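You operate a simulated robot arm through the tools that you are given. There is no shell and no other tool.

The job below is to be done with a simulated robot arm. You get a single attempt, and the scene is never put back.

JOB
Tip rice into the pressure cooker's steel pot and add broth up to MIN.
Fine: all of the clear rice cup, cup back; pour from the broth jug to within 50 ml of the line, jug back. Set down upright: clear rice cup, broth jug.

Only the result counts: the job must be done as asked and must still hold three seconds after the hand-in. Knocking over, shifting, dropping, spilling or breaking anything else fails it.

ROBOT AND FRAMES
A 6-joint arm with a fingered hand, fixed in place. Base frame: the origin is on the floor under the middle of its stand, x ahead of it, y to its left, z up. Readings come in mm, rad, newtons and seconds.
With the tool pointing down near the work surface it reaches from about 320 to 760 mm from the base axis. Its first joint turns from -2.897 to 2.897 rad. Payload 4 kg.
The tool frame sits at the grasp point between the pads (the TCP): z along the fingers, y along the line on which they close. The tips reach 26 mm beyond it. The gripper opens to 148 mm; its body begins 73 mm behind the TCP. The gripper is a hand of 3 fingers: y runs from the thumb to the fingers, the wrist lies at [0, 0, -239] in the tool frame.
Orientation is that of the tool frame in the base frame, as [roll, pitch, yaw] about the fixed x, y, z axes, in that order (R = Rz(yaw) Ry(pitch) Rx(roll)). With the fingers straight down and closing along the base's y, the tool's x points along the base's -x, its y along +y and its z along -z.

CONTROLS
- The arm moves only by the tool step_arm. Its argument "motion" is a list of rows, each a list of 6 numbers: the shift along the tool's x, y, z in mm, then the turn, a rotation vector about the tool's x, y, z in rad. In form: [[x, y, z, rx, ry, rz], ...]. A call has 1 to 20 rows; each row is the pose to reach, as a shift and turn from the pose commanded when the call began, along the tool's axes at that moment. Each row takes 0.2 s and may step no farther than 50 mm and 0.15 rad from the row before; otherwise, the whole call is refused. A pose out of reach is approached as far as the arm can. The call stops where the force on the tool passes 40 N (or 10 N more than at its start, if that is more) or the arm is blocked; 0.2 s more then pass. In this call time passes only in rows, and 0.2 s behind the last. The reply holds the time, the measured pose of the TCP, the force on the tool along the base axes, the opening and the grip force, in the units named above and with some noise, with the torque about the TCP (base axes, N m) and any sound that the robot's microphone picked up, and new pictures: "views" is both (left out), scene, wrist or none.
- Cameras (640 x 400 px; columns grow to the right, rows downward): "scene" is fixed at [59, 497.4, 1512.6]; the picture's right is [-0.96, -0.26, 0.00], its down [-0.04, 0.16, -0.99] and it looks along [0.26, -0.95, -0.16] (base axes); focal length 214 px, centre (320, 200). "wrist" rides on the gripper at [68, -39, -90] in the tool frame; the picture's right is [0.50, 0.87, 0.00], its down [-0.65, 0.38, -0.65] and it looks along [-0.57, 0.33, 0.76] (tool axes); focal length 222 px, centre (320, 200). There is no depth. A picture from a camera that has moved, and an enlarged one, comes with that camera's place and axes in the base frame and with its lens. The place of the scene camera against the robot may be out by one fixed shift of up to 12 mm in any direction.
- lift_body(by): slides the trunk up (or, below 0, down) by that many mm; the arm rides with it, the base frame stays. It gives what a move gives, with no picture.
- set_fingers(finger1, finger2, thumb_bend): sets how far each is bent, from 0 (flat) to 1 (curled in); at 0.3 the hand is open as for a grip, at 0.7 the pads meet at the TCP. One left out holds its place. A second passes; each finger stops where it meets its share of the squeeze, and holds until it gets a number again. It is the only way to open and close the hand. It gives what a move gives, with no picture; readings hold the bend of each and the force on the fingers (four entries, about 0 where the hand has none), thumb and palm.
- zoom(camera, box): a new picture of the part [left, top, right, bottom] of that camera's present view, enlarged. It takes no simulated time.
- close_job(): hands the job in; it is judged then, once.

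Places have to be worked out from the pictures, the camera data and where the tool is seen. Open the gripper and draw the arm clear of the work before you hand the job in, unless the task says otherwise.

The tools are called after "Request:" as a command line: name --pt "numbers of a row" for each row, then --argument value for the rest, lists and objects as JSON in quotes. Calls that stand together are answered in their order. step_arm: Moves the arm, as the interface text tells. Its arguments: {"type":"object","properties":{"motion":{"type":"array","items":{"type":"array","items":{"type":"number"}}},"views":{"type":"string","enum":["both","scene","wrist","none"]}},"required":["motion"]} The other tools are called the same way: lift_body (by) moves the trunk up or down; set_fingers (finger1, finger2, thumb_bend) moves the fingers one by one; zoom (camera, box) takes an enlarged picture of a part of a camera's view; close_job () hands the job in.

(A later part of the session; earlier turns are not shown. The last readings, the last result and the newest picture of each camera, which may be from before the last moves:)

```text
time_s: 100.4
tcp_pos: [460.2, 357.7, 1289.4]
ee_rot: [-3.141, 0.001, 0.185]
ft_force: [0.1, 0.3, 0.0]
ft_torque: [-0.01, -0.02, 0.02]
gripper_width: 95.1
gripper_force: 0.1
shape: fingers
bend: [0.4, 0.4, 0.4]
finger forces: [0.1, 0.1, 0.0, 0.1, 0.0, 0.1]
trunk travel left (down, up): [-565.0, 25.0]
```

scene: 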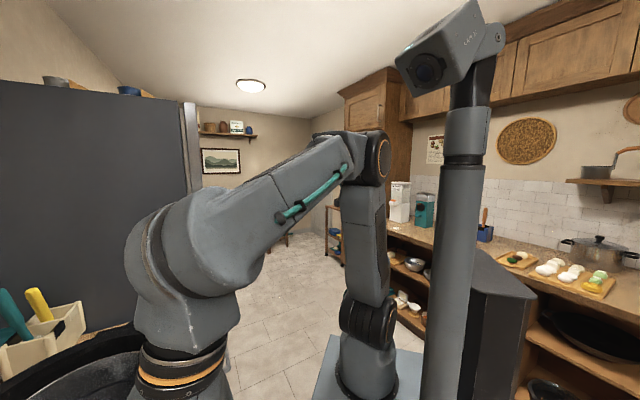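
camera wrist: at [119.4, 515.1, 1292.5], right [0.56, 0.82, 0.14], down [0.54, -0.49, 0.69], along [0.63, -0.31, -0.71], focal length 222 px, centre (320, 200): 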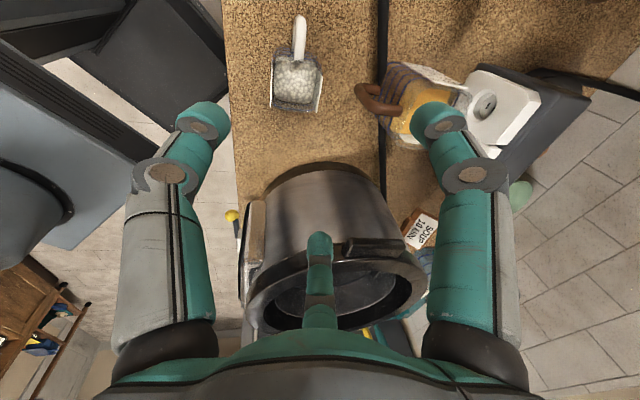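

Reached cleanly over the pot. Now test the tilt here up to ~115°.

Request:
step_arm --pt "0 0 0 0.14 0 0" --pt "0 0 0 0.28 0 0" --pt "0 0 0 0.42 0 0" --pt "0 0 0 0.56 0 0" --pt "0 0 0 0.7 0 0" --pt "0 0 0 0.84 0 0" --pt "0 0 0 0.98 0 0" --pt "0 0 0 1.12 0 0" --pt "0 0 0 1.26 0 0" --pt "0 0 0 1.4 0 0" --pt "0 0 0 1.54 0 0" --pt "0 0 0 1.68 0 0" --views "both"

```text
time_s: 103.0
tcp_pos: [459.4, 357.2, 1288.9]
ee_rot: [-1.456, 0.0, 0.185]
ft_force: [0.1, -0.8, -0.6]
ft_torque: [-0.01, 0.02, 0.01]
gripper_width: 95.1
gripper_force: 0.1
shape: fingers
bend: [0.4, 0.4, 0.4]
finger forces: [0.0, 0.1, 0.1, 0.0, 0.0, 0.0]
trunk travel left (down, up): [-565.0, 25.0]
camera wrist: at [541.1, 277.2, 1317.8], right [0.47, 0.19, -0.86], down [-0.53, -0.72, -0.45], along [-0.7, 0.67, -0.24], focal length 222 px, centre (320, 200)
```

scene: 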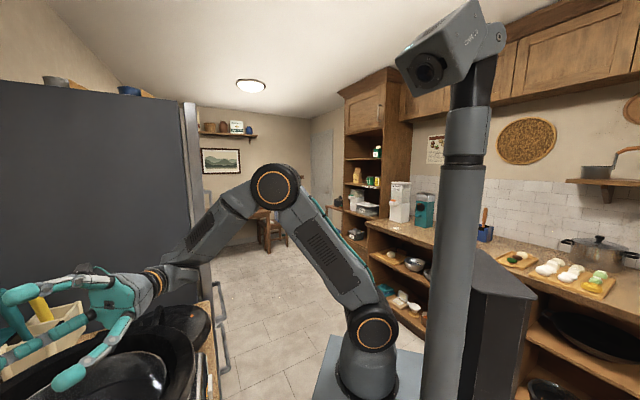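
wrist: 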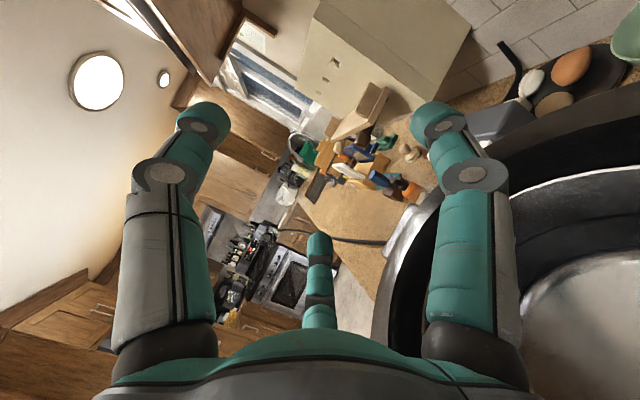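

No drift at 96°. Continue tilting to find the limit.

Request:
step_arm --pt "0 0 0 0.14 0 0" --pt "0 0 0 0.28 0 0" --pt "0 0 0 0.42 0 0" --pt "0 0 0 0.56 0 0" --views "none"

```text
time_s: 104.2
tcp_pos: [447.7, 364.4, 1318.9]
ee_rot: [-0.884, -0.063, 0.184]
ft_force: [-1.1, 0.8, 0.0]
ft_torque: [0.05, 0.09, -0.03]
gripper_width: 95.3
gripper_force: 0.1
shape: fingers
bend: [0.4, 0.4, 0.4]
finger forces: [0.1, 0.0, 0.1, 0.0, 0.1, 0.1]
out of reach, approached as far as the arm can: row 4
trunk travel left (down, up): [-565.0, 25.0]
stopped in row 4: the arm was blocked; the commanded pose is now the measured one
```

It reports "blocked" in the last row, maybe the wrist brushing the cooker flange (wrist ≈ (481, 183, 1167)). I'll back off upward and look.

Request:
step_arm --pt "0 -23 19 0 0 0" --pt "0 -46 38 -0.1 0 0" --views "both"

```text
time_s: 104.8
tcp_pos: [453.9, 365.6, 1364.5]
ee_rot: [-0.999, -0.029, 0.184]
ft_force: [0.8, -0.1, 0.0]
ft_torque: [0.04, -0.01, -0.01]
gripper_width: 95.2
gripper_force: 0.1
shape: fingers
bend: [0.4, 0.4, 0.4]
finger forces: [0.0, 0.1, 0.1, 0.1, 0.1, 0.0]
trunk travel left (down, up): [-565.0, 25.0]
camera wrist: at [537.3, 282.2, 1350.4], right [0.43, 0.56, -0.71], down [-0.56, -0.45, -0.69], along [-0.71, 0.7, 0.12], focal length 222 px, centre (320, 200)
```

scene: 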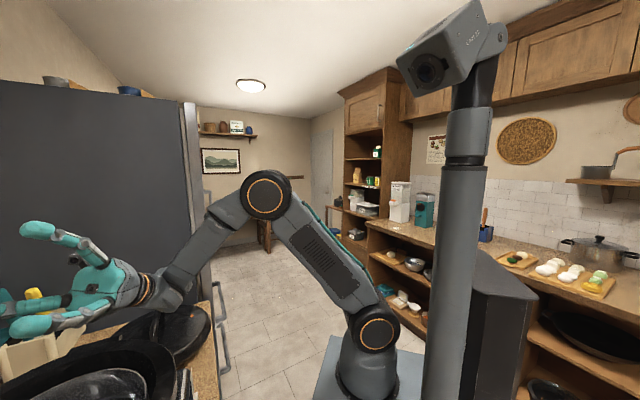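
wrist: 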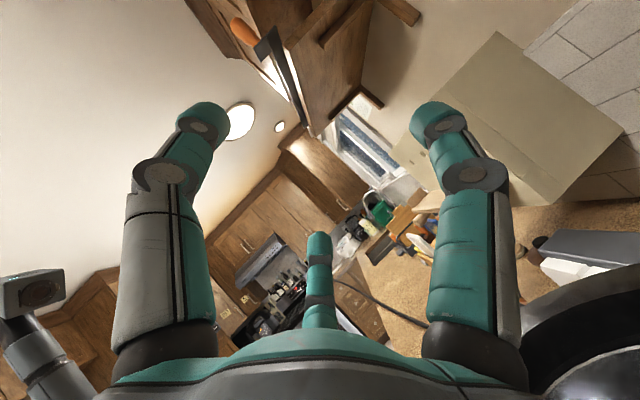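

I'll compare the cooker's position with the first scene zoom to make sure nothing was moved.

Request:
zoom --camera "scene" --box '[0, 240, 240, 400]'

```text
2.50 times, centred on (120, 320) of scene
camera zoom: at [59.0, 497.4, 1512.6], right [-0.96, -0.26, 0.0], down [-0.04, 0.16, -0.99], along [0.26, -0.95, -0.16], focal length 536 px, centre (820, -100)
```

zoom: 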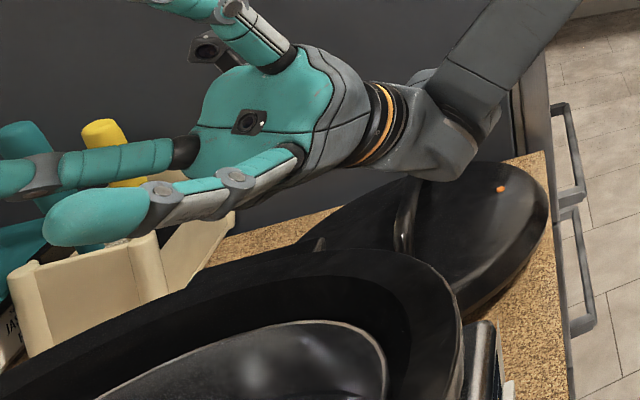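

The cooker appears shifted by roughly 20 mm (the wrist pushed its flange), which I need to measure. I'll tilt back to tool-down first, keeping well above it.

Request:
step_arm --pt "0 0 0 -0.1427 0 0" --pt "0 0 0 -0.2854 0 0" --pt "0 4 -3 -0.428 0 0" --pt "0 8 -6 -0.571 0 0" --pt "0 12 -9 -0.7135 0 0" --pt "0 16 -12 -0.856 0 0" --pt "0 20 -16 -0.999 0 0" --pt "0 24 -19 -1.1416 0 0" --pt "0 28 -22 -1.284 0 0" --pt "0 32 -25 -1.427 0 0" --pt "0 36 -28 -1.57 0 0" --pt "-1 40 -31 -1.7124 0 0" --pt "-2 44 -34 -1.855 0 0" --pt "-3 47 -37 -1.998 0 0" --pt "-3 50 -39.6 -2.14 0 0" --views "none"

```text
time_s: 108.0
tcp_pos: [454.1, 358.3, 1302.5]
ee_rot: [-3.141, -0.033, 0.181]
ft_force: [-0.3, -0.4, 0.1]
ft_torque: [0.0, -0.03, -0.05]
gripper_width: 95.1
gripper_force: 0.0
shape: fingers
bend: [0.4, 0.4, 0.4]
finger forces: [0.1, 0.0, 0.0, 0.1, 0.0, 0.0]
trunk travel left (down, up): [-565.0, 25.0]
```

Now let me look at the cooker from here with both cameras.

Request:
step_arm --pt "0 0 0 0 -0.033 0" --views "both"

Request:
zoom --camera "scene" --box '[0, 240, 240, 400]'

```text
time_s: 108.4
tcp_pos: [453.7, 358.6, 1303.2]
ee_rot: [-3.136, 0.0, 0.184]
ft_force: [-1.0, 0.6, -0.1]
ft_torque: [0.02, -0.05, 0.01]
gripper_width: 95.5
gripper_force: 0.0
shape: fingers
bend: [0.4, 0.4, 0.4]
finger forces: [0.1, 0.0, 0.1, 0.0, 0.0, 0.0]
trunk travel left (down, up): [-565.0, 25.0]
camera wrist: at [512.1, 409.0, 1393.9], right [0.65, -0.76, 0.0], down [-0.57, -0.49, 0.65], along [-0.5, -0.42, -0.76], focal length 222 px, centre (320, 200)
```

scene: 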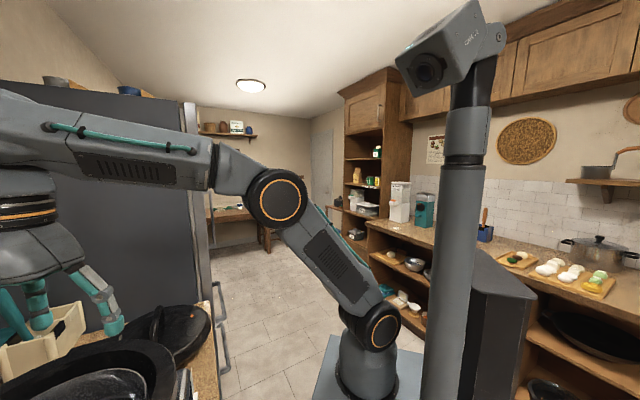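
wrist: 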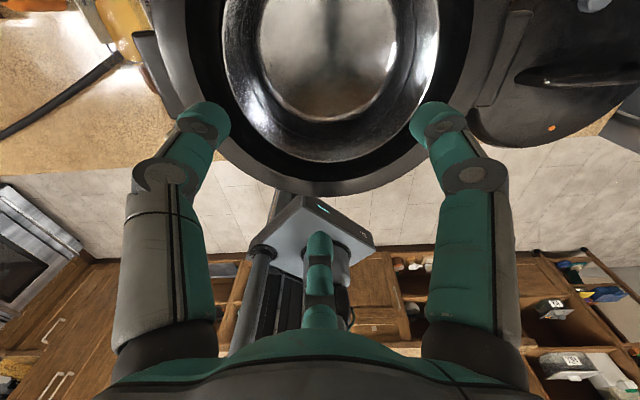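

```text
2.50 times, centred on (120, 320) of scene
camera zoom: at [59.0, 497.4, 1512.6], right [-0.96, -0.26, 0.0], down [-0.04, 0.16, -0.99], along [0.26, -0.95, -0.16], focal length 536 px, centre (820, -100)
```

zoom: 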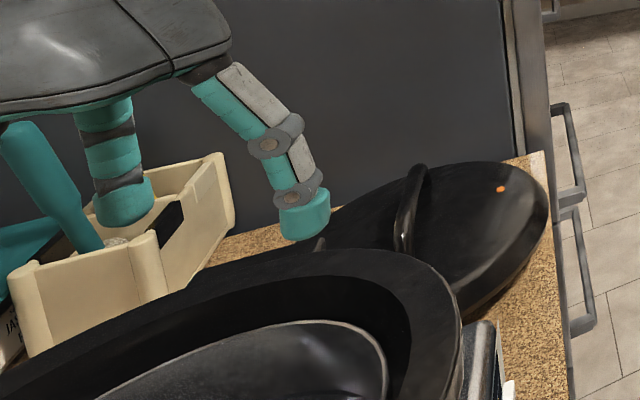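

The cooker has shifted by about 22 mm toward +y (pot centre now ≈ (483, 366) vs (478, 344) before). I'll nudge it back gently from inside the pot rim with closed fingers, watching forces. First close the fist and move above the inner wall.

Request:
set_fingers --finger1 0.68 --finger2 0.68 --thumb_bend 0.68

Request:
step_arm --pt "17 20 15 0 0 0" --pt "20 40 40 0 0 0" --pt "20 50 70 0 0 0" --pt "20 50 100 0 0 0" --views "both"

```text
time_s: 109.4
tcp_pos: [453.4, 359.7, 1302.2]
ee_rot: [-3.136, 0.0, 0.183]
ft_force: [-0.3, 0.7, -0.2]
ft_torque: [0.0, 0.02, 0.03]
gripper_width: 5.4
gripper_force: 0.1
shape: fingers
bend: [0.68, 0.68, 0.68]
finger forces: [0.0, 0.0, 0.1, 0.0, 0.0, 0.0]
trunk travel left (down, up): [-565.0, 25.0]
```

```text
time_s: 110.4
tcp_pos: [480.4, 314.4, 1202.2]
ee_rot: [-3.137, 0.001, 0.182]
ft_force: [-0.4, -0.2, -0.2]
ft_torque: [-0.02, 0.02, -0.01]
gripper_width: 5.2
gripper_force: 0.1
shape: fingers
bend: [0.68, 0.68, 0.68]
finger forces: [0.0, 0.0, 0.0, 0.1, 0.0, 0.1]
trunk travel left (down, up): [-565.0, 25.0]
camera wrist: at [539.5, 363.5, 1294.0], right [0.65, -0.76, 0.0], down [-0.57, -0.49, 0.65], along [-0.5, -0.42, -0.76], focal length 222 px, centre (320, 200)
```

scene: 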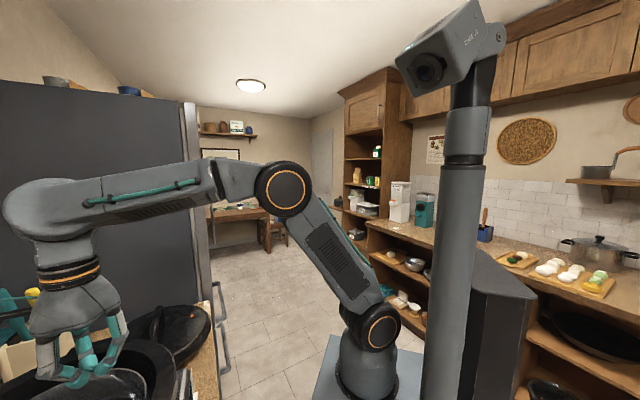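
wrist: 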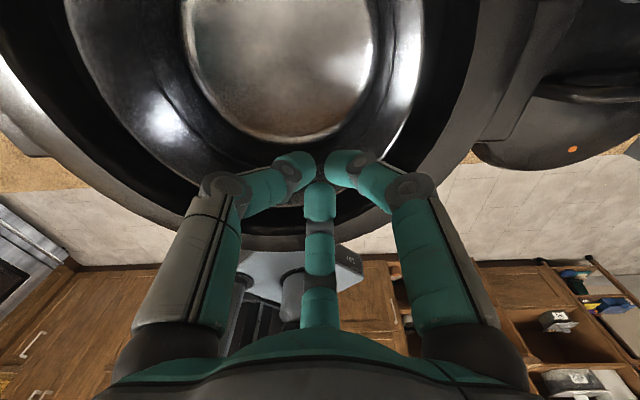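

The closed fist's knuckles are wide, so instead I'll open the fingers partway and use their outer sides inside the pot rim, which self-centres. First open to 0.35 and centre over the pot at z≈1202.

Request:
set_fingers --finger1 0.38 --finger2 0.38 --thumb_bend 0.38

Request:
step_arm --pt "6 -25 -5 0 0 0" --pt "12 -50 -10 0 0 0" --views "wrist"

Request:
zoom --camera "scene" --box '[0, 240, 240, 400]'

```text
time_s: 111.4
tcp_pos: [479.3, 314.3, 1202.6]
ee_rot: [-3.135, 0.002, 0.184]
ft_force: [-0.1, 0.0, 0.4]
ft_torque: [-0.01, -0.01, 0.0]
gripper_width: 100.9
gripper_force: 0.0
shape: fingers
bend: [0.38, 0.38, 0.38]
finger forces: [0.0, 0.0, 0.0, 0.0, 0.0, 0.0]
trunk travel left (down, up): [-565.0, 25.0]
```

```text
time_s: 112.0
tcp_pos: [483.9, 364.2, 1212.0]
ee_rot: [-3.136, 0.001, 0.184]
ft_force: [-0.8, -0.4, 0.0]
ft_torque: [0.0, 0.0, -0.01]
gripper_width: 101.2
gripper_force: 0.0
shape: fingers
bend: [0.38, 0.38, 0.38]
finger forces: [0.0, 0.0, 0.0, 0.0, 0.1, 0.1]
trunk travel left (down, up): [-565.0, 25.0]
camera wrist: at [543.1, 415.1, 1302.3], right [0.65, -0.76, 0.0], down [-0.57, -0.49, 0.65], along [-0.5, -0.42, -0.76], focal length 222 px, centre (320, 200)
```

wrist: 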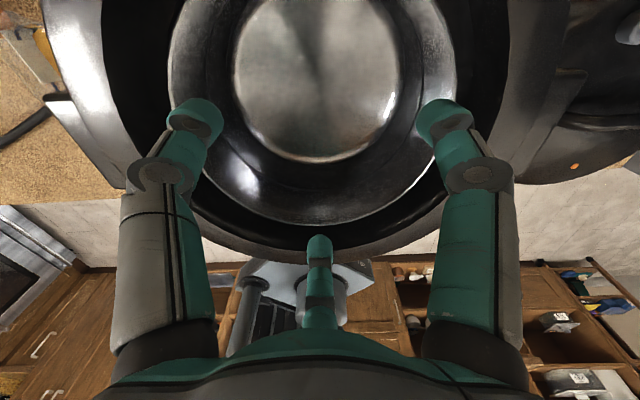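

```text
2.50 times, centred on (120, 320) of scene
camera zoom: at [59.0, 497.4, 1512.6], right [-0.96, -0.26, 0.0], down [-0.04, 0.16, -0.99], along [0.26, -0.95, -0.16], focal length 536 px, centre (820, -100)
```

zoom: 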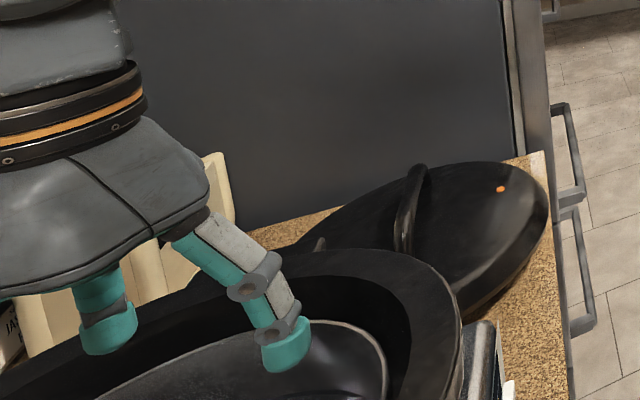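

The pot centre is ≈(483, 367), and the three fingers will fit well inside the 106 mm radius. I'll lower the fingers ~27 mm below the rim, then move toward −y until contact.

Request:
step_arm --pt "0 0 40 0 0 0" --pt "0 0 78 0 0 0" --pt "-3.7 19.7 78 0 0 0" --pt "-6.4 34.4 78 0 0 0" --views "both"

```text
time_s: 113.0
tcp_pos: [481.4, 330.6, 1135.4]
ee_rot: [-3.136, 0.001, 0.183]
ft_force: [0.6, 2.1, 0.4]
ft_torque: [0.0, 0.02, -0.02]
gripper_width: 100.8
gripper_force: 0.7
shape: fingers
bend: [0.38, 0.39, 0.38]
finger forces: [0.5, 1.6, 0.0, 0.0, 0.1, 0.0]
trunk travel left (down, up): [-565.0, 25.0]
camera wrist: at [540.7, 380.3, 1226.0], right [0.65, -0.76, -0.01], down [-0.57, -0.5, 0.65], along [-0.5, -0.42, -0.76], focal length 222 px, centre (320, 200)
```

scene: 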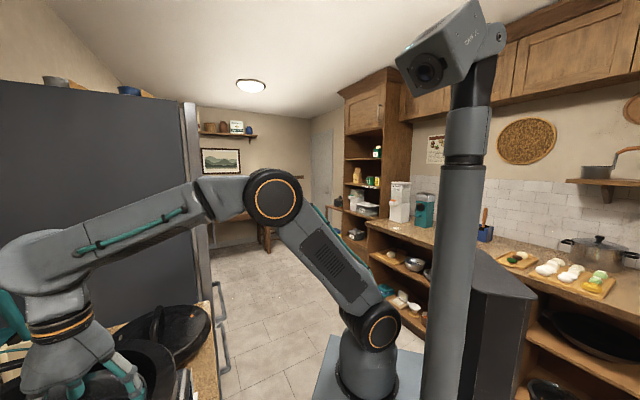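
wrist: 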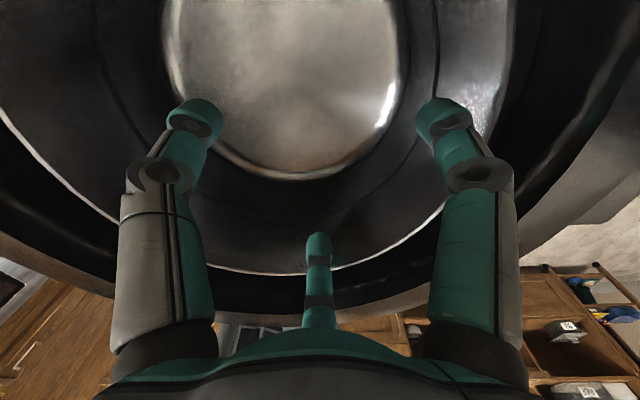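

Contact detected at TCP y≈331 with light forces. I'll push in small steps toward −y and watch the cooker in the scene zoom.

Request:
step_arm --pt "-0.7 3.9 0 0 0 0" --pt "-1.5 7.9 0 0 0 0" --views "none"

Request:
zoom --camera "scene" --box '[0, 240, 240, 400]'

```text
time_s: 113.6
tcp_pos: [483.2, 326.0, 1134.5]
ee_rot: [-3.135, 0.0, 0.182]
ft_force: [0.5, 6.6, 1.2]
ft_torque: [0.0, 0.02, 0.11]
gripper_width: 95.8
gripper_force: 4.2
shape: fingers
bend: [0.41, 0.41, 0.38]
finger forces: [3.9, 4.6, 0.0, 0.1, 0.1, 0.0]
trunk travel left (down, up): [-565.0, 25.0]
```

```text
2.50 times, centred on (120, 320) of scene
camera zoom: at [59.0, 497.4, 1512.6], right [-0.96, -0.26, 0.0], down [-0.04, 0.16, -0.99], along [0.26, -0.95, -0.16], focal length 536 px, centre (820, -100)
```

zoom: 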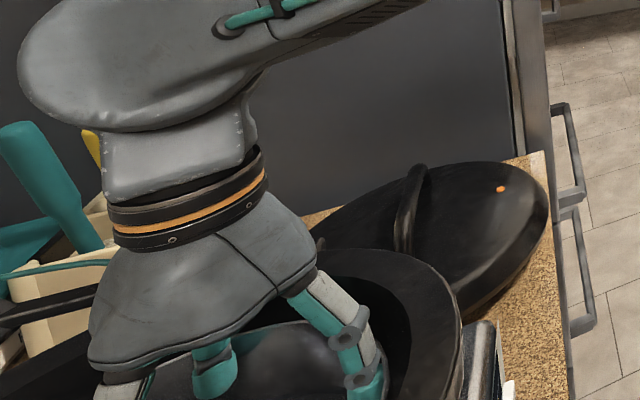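

The fingers flex under load, so I'll use the rigid palm edge instead: back off, close the fist inside the pot, and lower until the palm base is just below the rim.

Request:
step_arm --pt "3.7 -20 0 0 0 0" --pt "6 -33 0 0 0 0" --views "none"

Request:
set_fingers --finger1 0.68 --finger2 0.68 --thumb_bend 0.68

Request:
step_arm --pt "0 0 30 0 0 0" --pt "0 0 60 0 0 0" --pt "0 0 84 0 0 0" --views "both"

```text
time_s: 114.2
tcp_pos: [483.5, 356.5, 1134.9]
ee_rot: [-3.136, -0.001, 0.183]
ft_force: [0.3, 0.3, 0.5]
ft_torque: [0.01, -0.01, -0.05]
gripper_width: 101.1
gripper_force: 0.0
shape: fingers
bend: [0.38, 0.38, 0.38]
finger forces: [0.0, 0.0, 0.0, 0.0, 0.0, 0.1]
trunk travel left (down, up): [-565.0, 25.0]
```

```text
time_s: 115.2
tcp_pos: [484.4, 357.2, 1135.5]
ee_rot: [-3.138, 0.0, 0.182]
ft_force: [0.0, 0.1, 0.8]
ft_torque: [0.01, -0.01, -0.01]
gripper_width: 5.1
gripper_force: 0.0
shape: fingers
bend: [0.68, 0.68, 0.68]
finger forces: [0.0, 0.0, 0.0, 0.1, 0.0, 0.1]
trunk travel left (down, up): [-565.0, 25.0]
```

```text
time_s: 116.0
tcp_pos: [484.0, 356.9, 1049.8]
ee_rot: [-3.136, 0.001, 0.184]
ft_force: [-0.4, 0.2, -0.5]
ft_torque: [0.0, -0.03, -0.01]
gripper_width: 5.2
gripper_force: 0.1
shape: fingers
bend: [0.68, 0.68, 0.68]
finger forces: [0.1, 0.0, 0.0, 0.0, 0.0, 0.0]
trunk travel left (down, up): [-565.0, 25.0]
camera wrist: at [543.6, 406.3, 1141.0], right [0.65, -0.76, -0.01], down [-0.57, -0.49, 0.65], along [-0.5, -0.42, -0.76], focal length 222 px, centre (320, 200)
```

scene: 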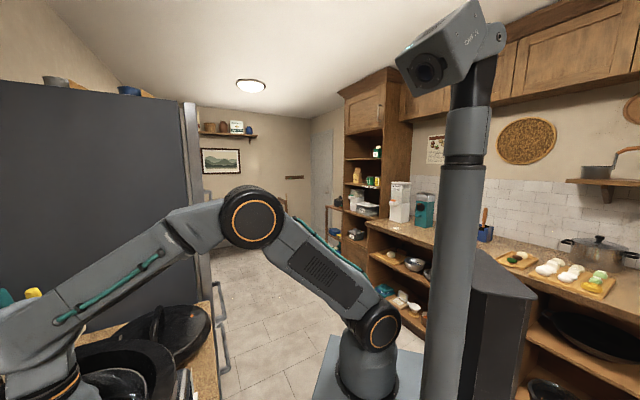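
wrist: 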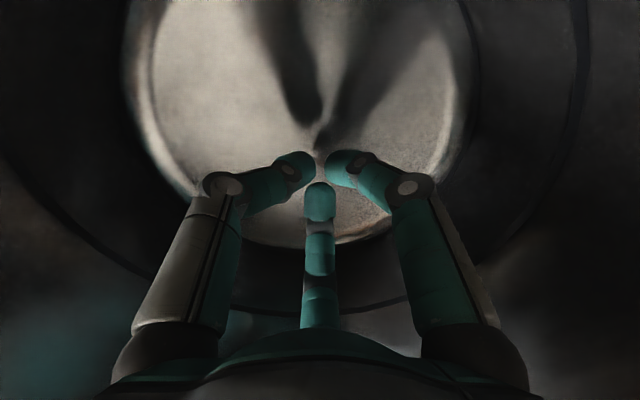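

Inside the pot with nothing touching. I'll move toward −y in small rows until the palm base contacts the inner rim.

Request:
step_arm --pt "-1.8 9.8 0 0 0 0" --pt "-3.7 19.7 0 0 0 0" --pt "-5.5 29.5 0 0 0 0" --pt "-6.6 35.4 0 0 0 0" --pt "-7.5 40.3 0 0 0 0" --views "none"

```text
time_s: 117.2
tcp_pos: [483.7, 317.4, 1050.1]
ee_rot: [-3.137, -0.001, 0.185]
ft_force: [0.4, -0.5, -0.4]
ft_torque: [-0.01, 0.0, -0.02]
gripper_width: 5.0
gripper_force: 0.0
shape: fingers
bend: [0.68, 0.68, 0.68]
finger forces: [0.1, 0.1, 0.1, 0.0, 0.0, 0.0]
trunk travel left (down, up): [-565.0, 25.0]
```

No contact yet at y≈317; continuing in 4 mm rows.

Request:
step_arm --pt "-0.7 3.9 0 0 0 0" --pt "-1.5 7.9 0 0 0 0" --pt "-2.2 11.8 0 0 0 0" --pt "-2.9 15.7 0 0 0 0" --views "none"

```text
time_s: 118.2
tcp_pos: [483.7, 305.5, 1050.0]
ee_rot: [-3.136, -0.001, 0.183]
ft_force: [2.0, 18.5, -1.3]
ft_torque: [-1.01, 0.06, -0.46]
gripper_width: 5.3
gripper_force: 10.0
shape: fingers
bend: [0.68, 0.7, 0.68]
finger forces: [0.1, 18.7, 0.1, 0.0, 0.0, 0.0]
trunk travel left (down, up): [-565.0, 25.0]
```

One finger base (on the −x side) contacts first, so I'm off-centre; I'll back off, shift +x ~8 mm, and push again.

Request:
step_arm --pt "1.8 -9.8 0 0 0 0" --pt "9.7 -8.4 0 0 0 0" --pt "9 -4.4 0 0 0 0" --pt "8.2 -0.5 0 0 0 0" --views "none"

```text
time_s: 119.2
tcp_pos: [491.2, 305.1, 1050.0]
ee_rot: [-3.137, 0.001, 0.184]
ft_force: [-1.2, 9.7, 2.2]
ft_torque: [-0.34, -0.01, 0.02]
gripper_width: 1.1
gripper_force: 5.4
shape: fingers
bend: [0.7, 0.69, 0.68]
finger forces: [5.0, 5.4, 0.0, 0.0, 0.0, 0.0]
trunk travel left (down, up): [-565.0, 25.0]
```

Both finger bases now share the load evenly, giving a pot centre of ≈(480, 366). I'll push in small steps toward (−3, −22) mm.

Request:
step_arm --pt "-1.3 3.8 0 0 0 0" --pt "-2.5 7.7 0 0 0 0" --views "none"

Request:
zoom --camera "scene" --box '[0, 240, 240, 400]'

```text
time_s: 119.8
tcp_pos: [490.5, 296.6, 1050.1]
ee_rot: [-3.139, -0.001, 0.184]
ft_force: [0.0, 18.8, 5.1]
ft_torque: [-1.07, 0.13, -0.3]
gripper_width: 2.2
gripper_force: 9.8
shape: fingers
bend: [0.7, 0.7, 0.68]
finger forces: [4.2, 16.0, 0.1, 0.0, 0.1, 0.0]
trunk travel left (down, up): [-565.0, 25.0]
```

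```text
2.50 times, centred on (120, 320) of scene
camera zoom: at [59.0, 497.4, 1512.6], right [-0.96, -0.26, 0.0], down [-0.04, 0.16, -0.99], along [0.26, -0.95, -0.16], focal length 536 px, centre (820, -100)
```

zoom: 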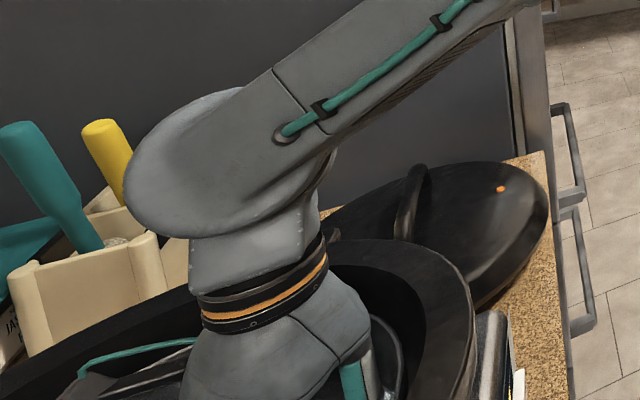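

It's moving back (~8 mm so far) with ~19 N. I'll continue in the same way, keeping the load more even.

Request:
step_arm --pt "0.5 3.5 0 0 0 0" --pt "-0.2 7.5 0 0 0 0" --views "none"

Request:
zoom --camera "scene" --box '[0, 240, 240, 400]'

```text
time_s: 120.4
tcp_pos: [492.9, 288.8, 1049.5]
ee_rot: [-3.136, 0.0, 0.183]
ft_force: [-1.6, 19.6, 4.6]
ft_torque: [-1.13, 0.1, -0.37]
gripper_width: 2.0
gripper_force: 10.1
shape: fingers
bend: [0.7, 0.7, 0.68]
finger forces: [4.4, 16.4, 0.0, 0.1, 0.0, 0.0]
trunk travel left (down, up): [-565.0, 25.0]
```

```text
2.50 times, centred on (120, 320) of scene
camera zoom: at [59.0, 497.4, 1512.6], right [-0.96, -0.26, 0.0], down [-0.04, 0.16, -0.99], along [0.26, -0.95, -0.16], focal length 536 px, centre (820, -100)
```

zoom: 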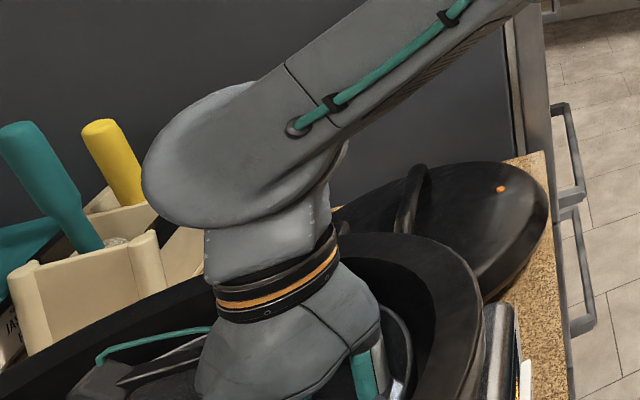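

Another ~8 mm recovered; a further ~6 mm should restore it. Pushing 5.5 mm more.

Request:
step_arm --pt "0 2.8 0 0 0 0" --pt "-0.3 5.6 0 0 0 0" --views "none"

Request:
zoom --camera "scene" --box '[0, 240, 240, 400]'

```text
time_s: 121.0
tcp_pos: [492.9, 282.3, 1050.0]
ee_rot: [-3.139, 0.002, 0.184]
ft_force: [-0.5, 18.1, -0.3]
ft_torque: [-0.89, 0.02, -0.33]
gripper_width: 2.2
gripper_force: 9.5
shape: fingers
bend: [0.7, 0.7, 0.68]
finger forces: [3.9, 14.8, 0.1, 0.0, 0.1, 0.0]
trunk travel left (down, up): [-565.0, 25.0]
```

```text
2.50 times, centred on (120, 320) of scene
camera zoom: at [59.0, 497.4, 1512.6], right [-0.96, -0.26, 0.0], down [-0.04, 0.16, -0.99], along [0.26, -0.95, -0.16], focal length 536 px, centre (820, -100)
```

zoom: 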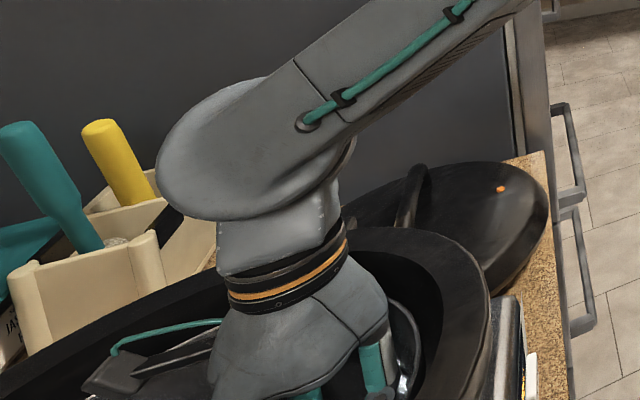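

The flange outline now matches the first zoom closely. I'll back off inside the pot, rise clear, and check without obstruction.

Request:
step_arm --pt "0 -20 0 0 0 0" --pt "-5 -50 0 0 0 0" --pt "-5 -50 -50 0 0 0" --pt "-5 -50 -100 0 0 0" --pt "-5 -50 -150 0 0 0" --pt "-5 -50 -200 0 0 0" --pt "-5 -50 -240 0 0 0" --views "wrist"

Request:
zoom --camera "scene" --box '[0, 240, 240, 400]'

```text
time_s: 122.6
tcp_pos: [478.6, 328.2, 1292.9]
ee_rot: [-3.137, -0.002, 0.183]
ft_force: [1.0, -0.5, -0.4]
ft_torque: [0.0, -0.02, 0.03]
gripper_width: 4.8
gripper_force: 0.1
shape: fingers
bend: [0.68, 0.68, 0.68]
finger forces: [0.0, 0.1, 0.0, 0.0, 0.1, 0.0]
trunk travel left (down, up): [-565.0, 25.0]
camera wrist: at [537.2, 377.6, 1384.1], right [0.65, -0.76, 0.0], down [-0.57, -0.49, 0.65], along [-0.5, -0.42, -0.76], focal length 222 px, centre (320, 200)
```

wrist: 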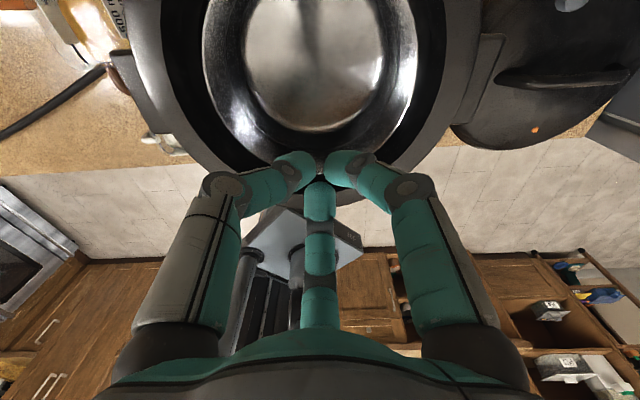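

```text
2.50 times, centred on (120, 320) of scene
camera zoom: at [59.0, 497.4, 1512.6], right [-0.96, -0.26, 0.0], down [-0.04, 0.16, -0.99], along [0.26, -0.95, -0.16], focal length 536 px, centre (820, -100)
```

zoom: 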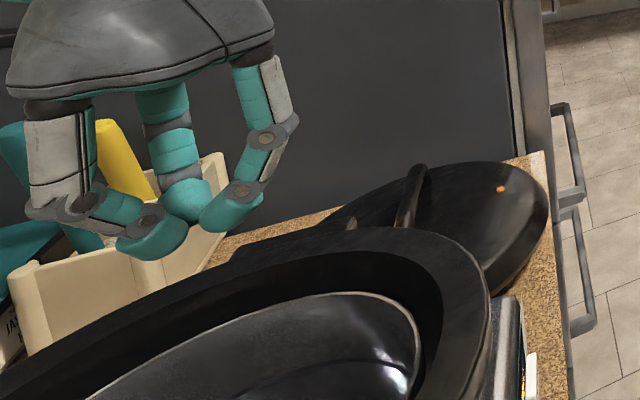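

The cooker is back to within a few mm of its original place (pot centre ≈(480, 344)). Now I'll go to the cup: rotate yaw to ≈2.23 and move above it at z≈1200.

Request:
step_arm --pt "-15.8 -12.5 6.2 0 0 -0.137" --pt "-31.5 -25.1 12.4 0 0 -0.273" --pt "-47.3 -37.6 18.6 0 0 -0.41" --pt "-63.1 -50.2 24.8 0 0 -0.547" --pt "-78.9 -62.7 31 0 0 -0.683" --pt "-94.6 -75.3 37.2 0 0 -0.82" --pt "-110.4 -87.8 43.4 0 0 -0.957" --pt "-126.2 -100.4 49.6 0 0 -1.093" --pt "-142 -112.9 55.8 0 0 -1.23" --pt "-157.7 -125.5 62 0 0 -1.367" --pt "-173.5 -138 68.2 0 0 -1.503" --pt "-189.3 -150.6 74.4 0 0 -1.64" --pt "-205.1 -163.1 80.6 0 0 -1.777" --pt "-220.8 -175.7 86.8 0 0 -1.913" --pt "-236.6 -188.2 93 0 0 -2.05" --views "none"

Request:
set_fingers --finger1 0.4 --finger2 0.4 --thumb_bend 0.4

Request:
zoom --camera "wrist" --box '[0, 0, 640, 400]'

```text
time_s: 125.8
tcp_pos: [211.6, 471.4, 1197.1]
ee_rot: [-3.141, -0.005, 2.235]
ft_force: [-0.2, 0.0, 0.3]
ft_torque: [0.02, 0.02, 0.0]
gripper_width: 4.8
gripper_force: 0.2
shape: fingers
bend: [0.68, 0.68, 0.68]
finger forces: [0.1, 0.0, 0.0, 0.0, 0.0, 0.0]
trunk travel left (down, up): [-565.0, 25.0]
```

```text
time_s: 126.8
tcp_pos: [211.9, 470.4, 1196.9]
ee_rot: [3.141, -0.005, 2.233]
ft_force: [0.3, 0.4, 0.6]
ft_torque: [0.0, -0.01, 0.0]
gripper_width: 94.7
gripper_force: 0.1
shape: fingers
bend: [0.4, 0.4, 0.4]
finger forces: [0.1, 0.0, 0.0, 0.1, 0.0, 0.0]
trunk travel left (down, up): [-565.0, 25.0]
```

```text
1.00 times, centred on (320, 200) of wrist (not enlarged: the box is as wide or as high as the picture)
camera zoom: at [138.6, 499.1, 1288.7], right [0.38, 0.93, 0.0], down [0.7, -0.29, 0.65], along [0.61, -0.24, -0.76], focal length 222 px, centre (320, 200)
```

zoom: 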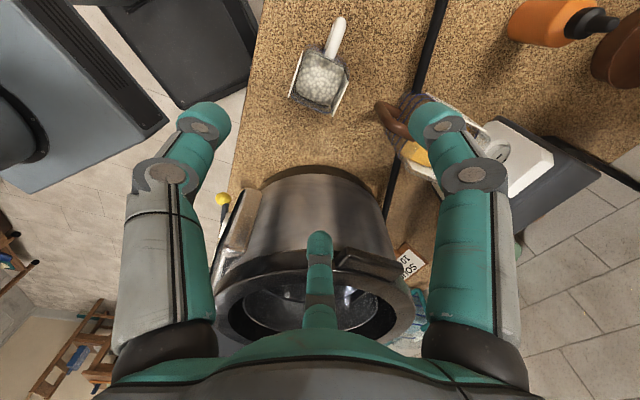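

Good view of the cup between the fingers. I'll zoom in to re-verify its centre from this angle.

Request:
zoom --camera "wrist" --box '[270, 10, 370, 125]'

```text
3.48 times, centred on (320, 68) of wrist
camera zoom: at [138.6, 499.1, 1288.7], right [0.38, 0.93, 0.0], down [0.7, -0.29, 0.65], along [0.61, -0.24, -0.76], focal length 773 px, centre (320, 661)
```

zoom: 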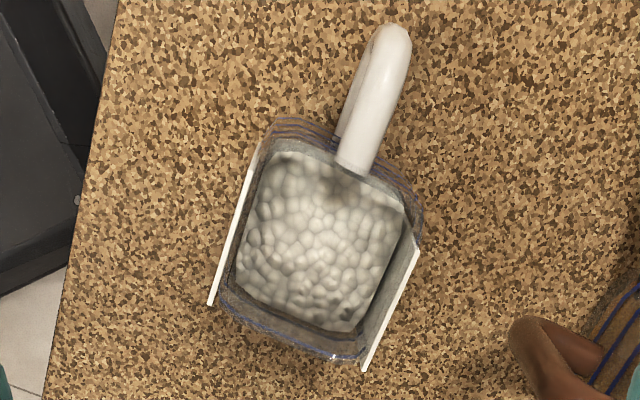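

The cup centre is confirmed at (209, 468). I'll descend to z≈1035 (fingertips just above the rim), check, then go down.

Request:
step_arm --pt "0 0 40 0 0 0" --pt "0 0 80 0 0 0" --pt "0 0 120 0 0 0" --pt "0 0 160 0 0 0" --views "both"

```text
time_s: 127.8
tcp_pos: [211.6, 473.5, 1039.1]
ee_rot: [-3.138, -0.009, 2.234]
ft_force: [0.8, -0.2, -0.9]
ft_torque: [0.02, 0.0, 0.0]
gripper_width: 94.8
gripper_force: 0.1
shape: fingers
bend: [0.4, 0.4, 0.4]
finger forces: [0.1, 0.0, 0.0, 0.1, 0.0, 0.0]
trunk travel left (down, up): [-565.0, 25.0]
camera wrist: at [139.6, 501.3, 1130.6], right [0.38, 0.93, 0.0], down [0.71, -0.29, 0.65], along [0.6, -0.24, -0.76], focal length 222 px, centre (320, 200)
```

scene: 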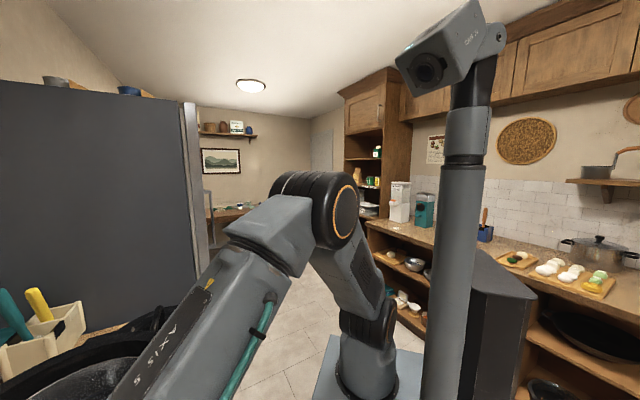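
wrist: 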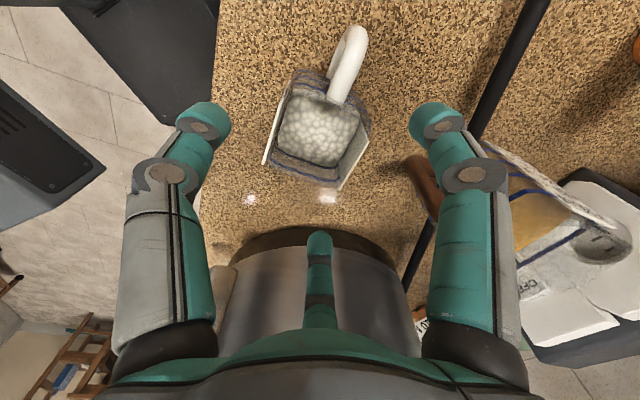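

The cup sits centred between the fingers. Descending to grasp height z≈960.

Request:
step_arm --pt "-1.9 -1.5 30 0 0 0" --pt "-1.9 -1.5 60 0 0 0" --pt "-1.9 -1.5 78 0 0 0" --views "both"

```text
time_s: 128.6
tcp_pos: [212.9, 474.4, 968.7]
ee_rot: [-3.113, -0.031, 2.234]
ft_force: [0.2, 0.3, -0.1]
ft_torque: [0.02, -0.01, 0.02]
gripper_width: 94.9
gripper_force: 0.0
shape: fingers
bend: [0.4, 0.4, 0.4]
finger forces: [0.0, 0.0, 0.1, 0.0, 0.1, 0.0]
out of reach, approached as far as the arm can: row 1, 2, 3
trunk travel left (down, up): [-565.0, 25.0]
camera wrist: at [144.7, 502.4, 1061.5], right [0.37, 0.93, -0.01], down [0.73, -0.29, 0.62], along [0.57, -0.24, -0.78], focal length 222 px, centre (320, 200)
```

scene: 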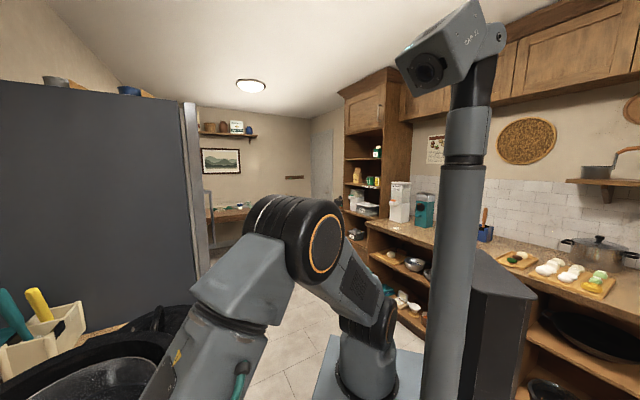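
wrist: 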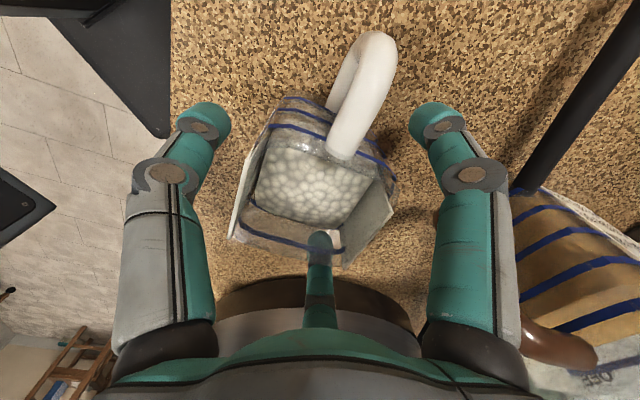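

There's a mild limit when the forearm points down this far; a lower trunk fixes that. I'll go up 140 mm, lower the trunk 140 mm, and re-level.

Request:
step_arm --pt "0 0 -40 0 0 0" --pt "0 0 -80 0 0 0" --pt "0 0 -120 0 0 0" --pt "0 0 -140 -0.028 -0.031 0" --views "none"

Request:
lift_body --by -100

```text
time_s: 129.6
tcp_pos: [213.3, 474.4, 1109.8]
ee_rot: [3.112, 0.028, 2.233]
ft_force: [0.5, 0.3, 0.5]
ft_torque: [0.02, -0.02, 0.03]
gripper_width: 94.7
gripper_force: 0.0
shape: fingers
bend: [0.4, 0.4, 0.4]
finger forces: [0.0, 0.0, 0.0, 0.2, 0.1, 0.0]
out of reach, approached as far as the arm can: row 1
trunk travel left (down, up): [-565.0, 25.0]
```

```text
time_s: 130.9
tcp_pos: [213.6, 475.4, 1008.5]
ee_rot: [3.111, 0.025, 2.233]
ft_force: [-0.1, 0.1, -0.5]
ft_torque: [-0.02, 0.0, 0.01]
gripper_width: 94.6
gripper_force: 0.1
shape: fingers
bend: [0.4, 0.4, 0.4]
finger forces: [0.1, 0.0, 0.0, 0.0, 0.0, 0.0]
trunk travel left (down, up): [-465.0, 125.0]
```

No contact; the trunk is lower now. I'll correct level and xy slightly and descend the last 46 mm.

Request:
step_arm --pt "-2.7 -4.7 5 0.03 0.026 0" --pt "-2.7 -4.7 25 0.03 0.026 0" --pt "-2.7 -4.7 46 0.03 0.026 0" --views "wrist"

```text
time_s: 131.7
tcp_pos: [213.8, 470.1, 962.8]
ee_rot: [-3.141, -0.001, 2.233]
ft_force: [0.0, 0.0, -0.3]
ft_torque: [0.01, 0.01, 0.01]
gripper_width: 94.8
gripper_force: 0.0
shape: fingers
bend: [0.4, 0.4, 0.4]
finger forces: [0.0, 0.1, 0.0, 0.0, 0.0, 0.0]
trunk travel left (down, up): [-465.0, 125.0]
camera wrist: at [140.4, 499.2, 1053.8], right [0.38, 0.93, 0.0], down [0.7, -0.28, 0.65], along [0.61, -0.25, -0.76], focal length 222 px, centre (320, 200)
```

wrist: 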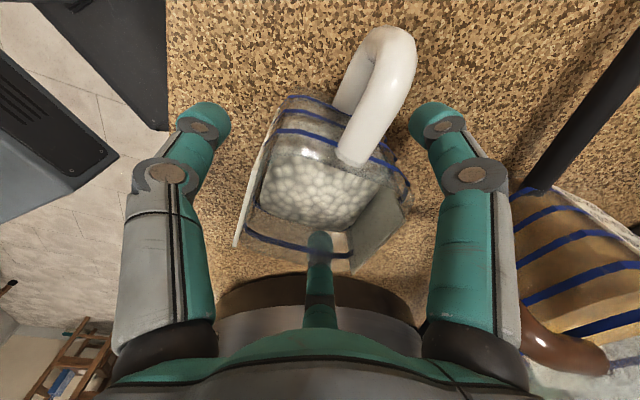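

Level and centred around the cup with no contact. Closing the fingers to grip.

Request:
set_fingers --finger1 0.6 --finger2 0.6 --thumb_bend 0.6

Request:
zoom --camera "wrist" --box '[120, 0, 520, 400]'

```text
time_s: 132.7
tcp_pos: [213.4, 470.3, 963.1]
ee_rot: [3.141, -0.001, 2.23]
ft_force: [-0.1, -0.9, 0.5]
ft_torque: [-0.05, 0.01, 0.01]
gripper_width: 62.5
gripper_force: 12.1
shape: fingers
bend: [0.49, 0.53, 0.53]
finger forces: [8.2, 5.6, 0.0, 0.0, 10.1, 0.1]
trunk travel left (down, up): [-465.0, 125.0]
```

```text
1.00 times, centred on (320, 200) of wrist (not enlarged: the box is as wide or as high as the picture)
camera zoom: at [140.2, 499.1, 1054.1], right [0.38, 0.93, 0.0], down [0.7, -0.28, 0.65], along [0.61, -0.25, -0.76], focal length 222 px, centre (320, 200)
```

zoom: 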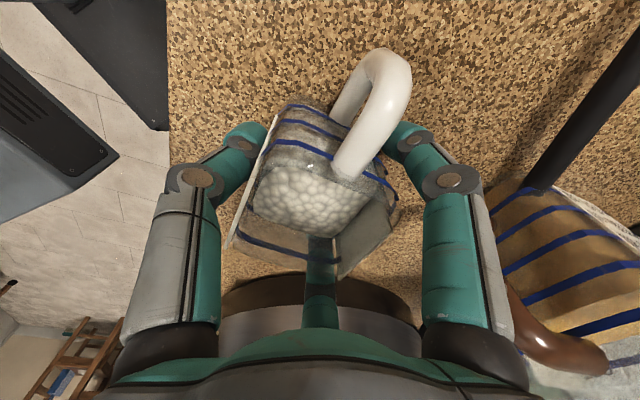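

The grip shows balanced forces (8.2, 5.6, thumb 10.1 N). I'll lift 30 mm and check.

Request:
step_arm --pt "0 0 -10 0 0 0" --pt "0 0 -20 0 0 0" --pt "0 0 -30 0 0 0" --views "both"

```text
time_s: 133.5
tcp_pos: [212.4, 470.9, 994.5]
ee_rot: [3.141, 0.0, 2.232]
ft_force: [0.4, -0.8, -1.0]
ft_torque: [-0.01, -0.03, 0.01]
gripper_width: 62.4
gripper_force: 11.8
shape: fingers
bend: [0.49, 0.53, 0.53]
finger forces: [7.3, 5.8, 0.0, 0.0, 9.5, 0.1]
trunk travel left (down, up): [-465.0, 125.0]
camera wrist: at [139.5, 499.0, 1084.5], right [0.38, 0.93, 0.0], down [0.7, -0.28, 0.65], along [0.61, -0.25, -0.76], focal length 222 px, centre (320, 200)
```

scene: 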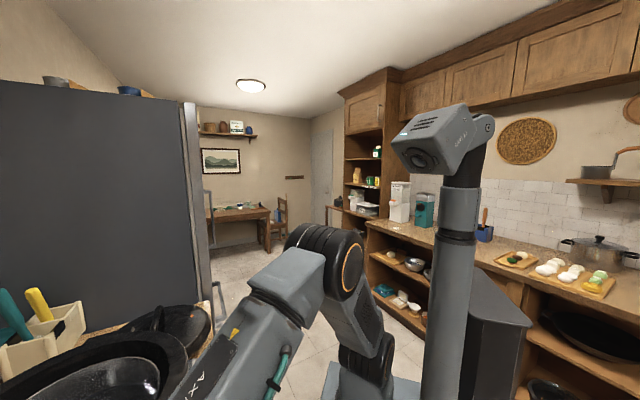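
wrist: 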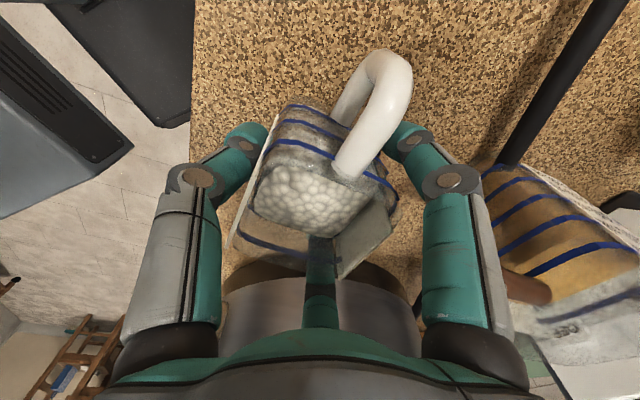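

The cup is lifted securely. I'll raise it to z≈1210, then carry it over the pot while turning to the pour yaw.

Request:
step_arm --pt "0 0 -36 0 0 0" --pt "0 0 -72 0 0 0" --pt "0 0 -108 0 0 0" --pt "0 0 -144 0 0 0" --pt "0 0 -180 0 0 0" --pt "0 0 -216 0 0 0" --views "wrist"

```text
time_s: 134.9
tcp_pos: [214.0, 470.3, 1208.0]
ee_rot: [-3.141, 0.0, 2.233]
ft_force: [0.3, 1.0, -1.7]
ft_torque: [-0.02, 0.01, -0.01]
gripper_width: 57.0
gripper_force: 9.5
shape: fingers
bend: [0.5, 0.52, 0.55]
finger forces: [5.8, 6.2, 0.0, 0.1, 7.9, 0.0]
trunk travel left (down, up): [-465.0, 125.0]
camera wrist: at [140.6, 498.9, 1299.4], right [0.38, 0.93, 0.0], down [0.7, -0.28, 0.65], along [0.61, -0.25, -0.76], focal length 222 px, centre (320, 200)
```

wrist: 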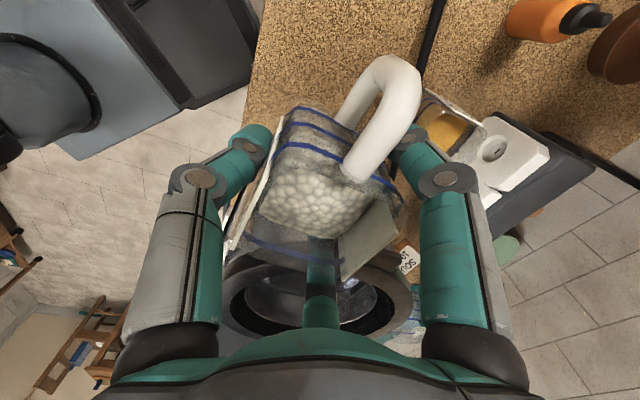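

The cup shifted a little in the grip while rising (width 62→57). I'll re-tighten the fingers and look closely.

Request:
set_fingers --finger1 0.68 --finger2 0.68 --thumb_bend 0.68

Request:
zoom --camera "wrist" --box '[200, 20, 460, 330]'

```text
time_s: 135.9
tcp_pos: [212.7, 470.5, 1208.2]
ee_rot: [-3.14, -0.001, 2.233]
ft_force: [0.3, -0.2, -2.1]
ft_torque: [-0.03, -0.05, -0.01]
gripper_width: 47.2
gripper_force: 14.2
shape: fingers
bend: [0.51, 0.52, 0.61]
finger forces: [8.8, 7.8, 0.0, 0.0, 10.5, 0.0]
trunk travel left (down, up): [-465.0, 125.0]
```

```text
1.29 times, centred on (330, 175) of wrist
camera zoom: at [140.5, 499.0, 1299.1], right [0.38, 0.93, 0.0], down [0.7, -0.28, 0.65], along [0.61, -0.25, -0.76], focal length 287 px, centre (307, 232)
```

zoom: 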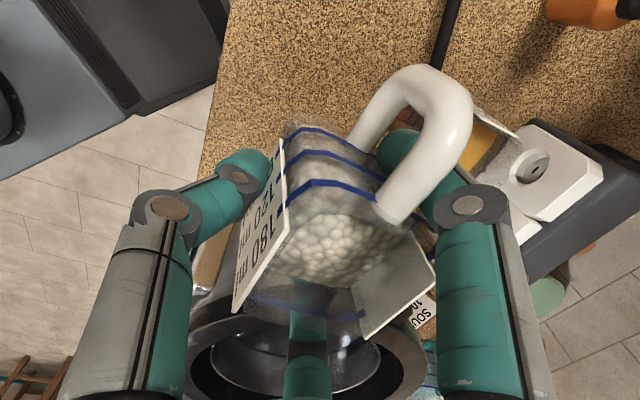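

The thumb kept travelling (0.53→0.61) and the cup is leaning in the grip. I'll look closely at how far it is tilted before doing anything else.

Request:
zoom --camera "wrist" --box '[230, 60, 430, 260]'

Request:
zoom --camera "scene" --box '[0, 200, 320, 400]'

```text
2.00 times, centred on (330, 160) of wrist
camera zoom: at [140.5, 499.0, 1299.1], right [0.38, 0.93, 0.0], down [0.7, -0.28, 0.65], along [0.61, -0.25, -0.76], focal length 444 px, centre (300, 280)
```

zoom: 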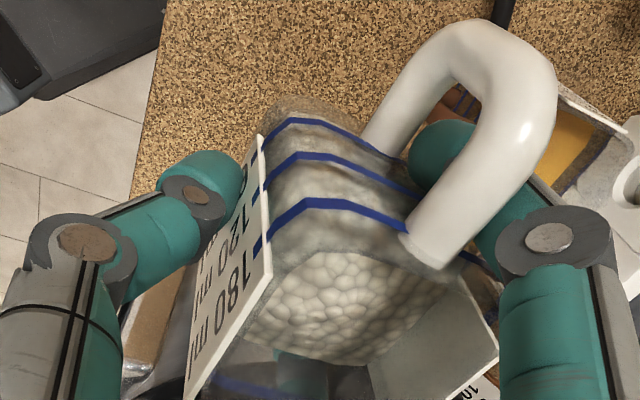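

```text
2.00 times, centred on (160, 300) of scene
camera zoom: at [59.0, 497.4, 1512.6], right [-0.96, -0.26, 0.0], down [-0.04, 0.16, -0.99], along [0.26, -0.95, -0.16], focal length 429 px, centre (640, 0)
```

zoom: 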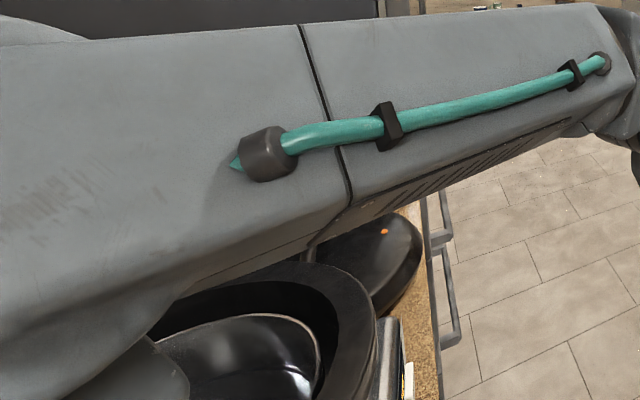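

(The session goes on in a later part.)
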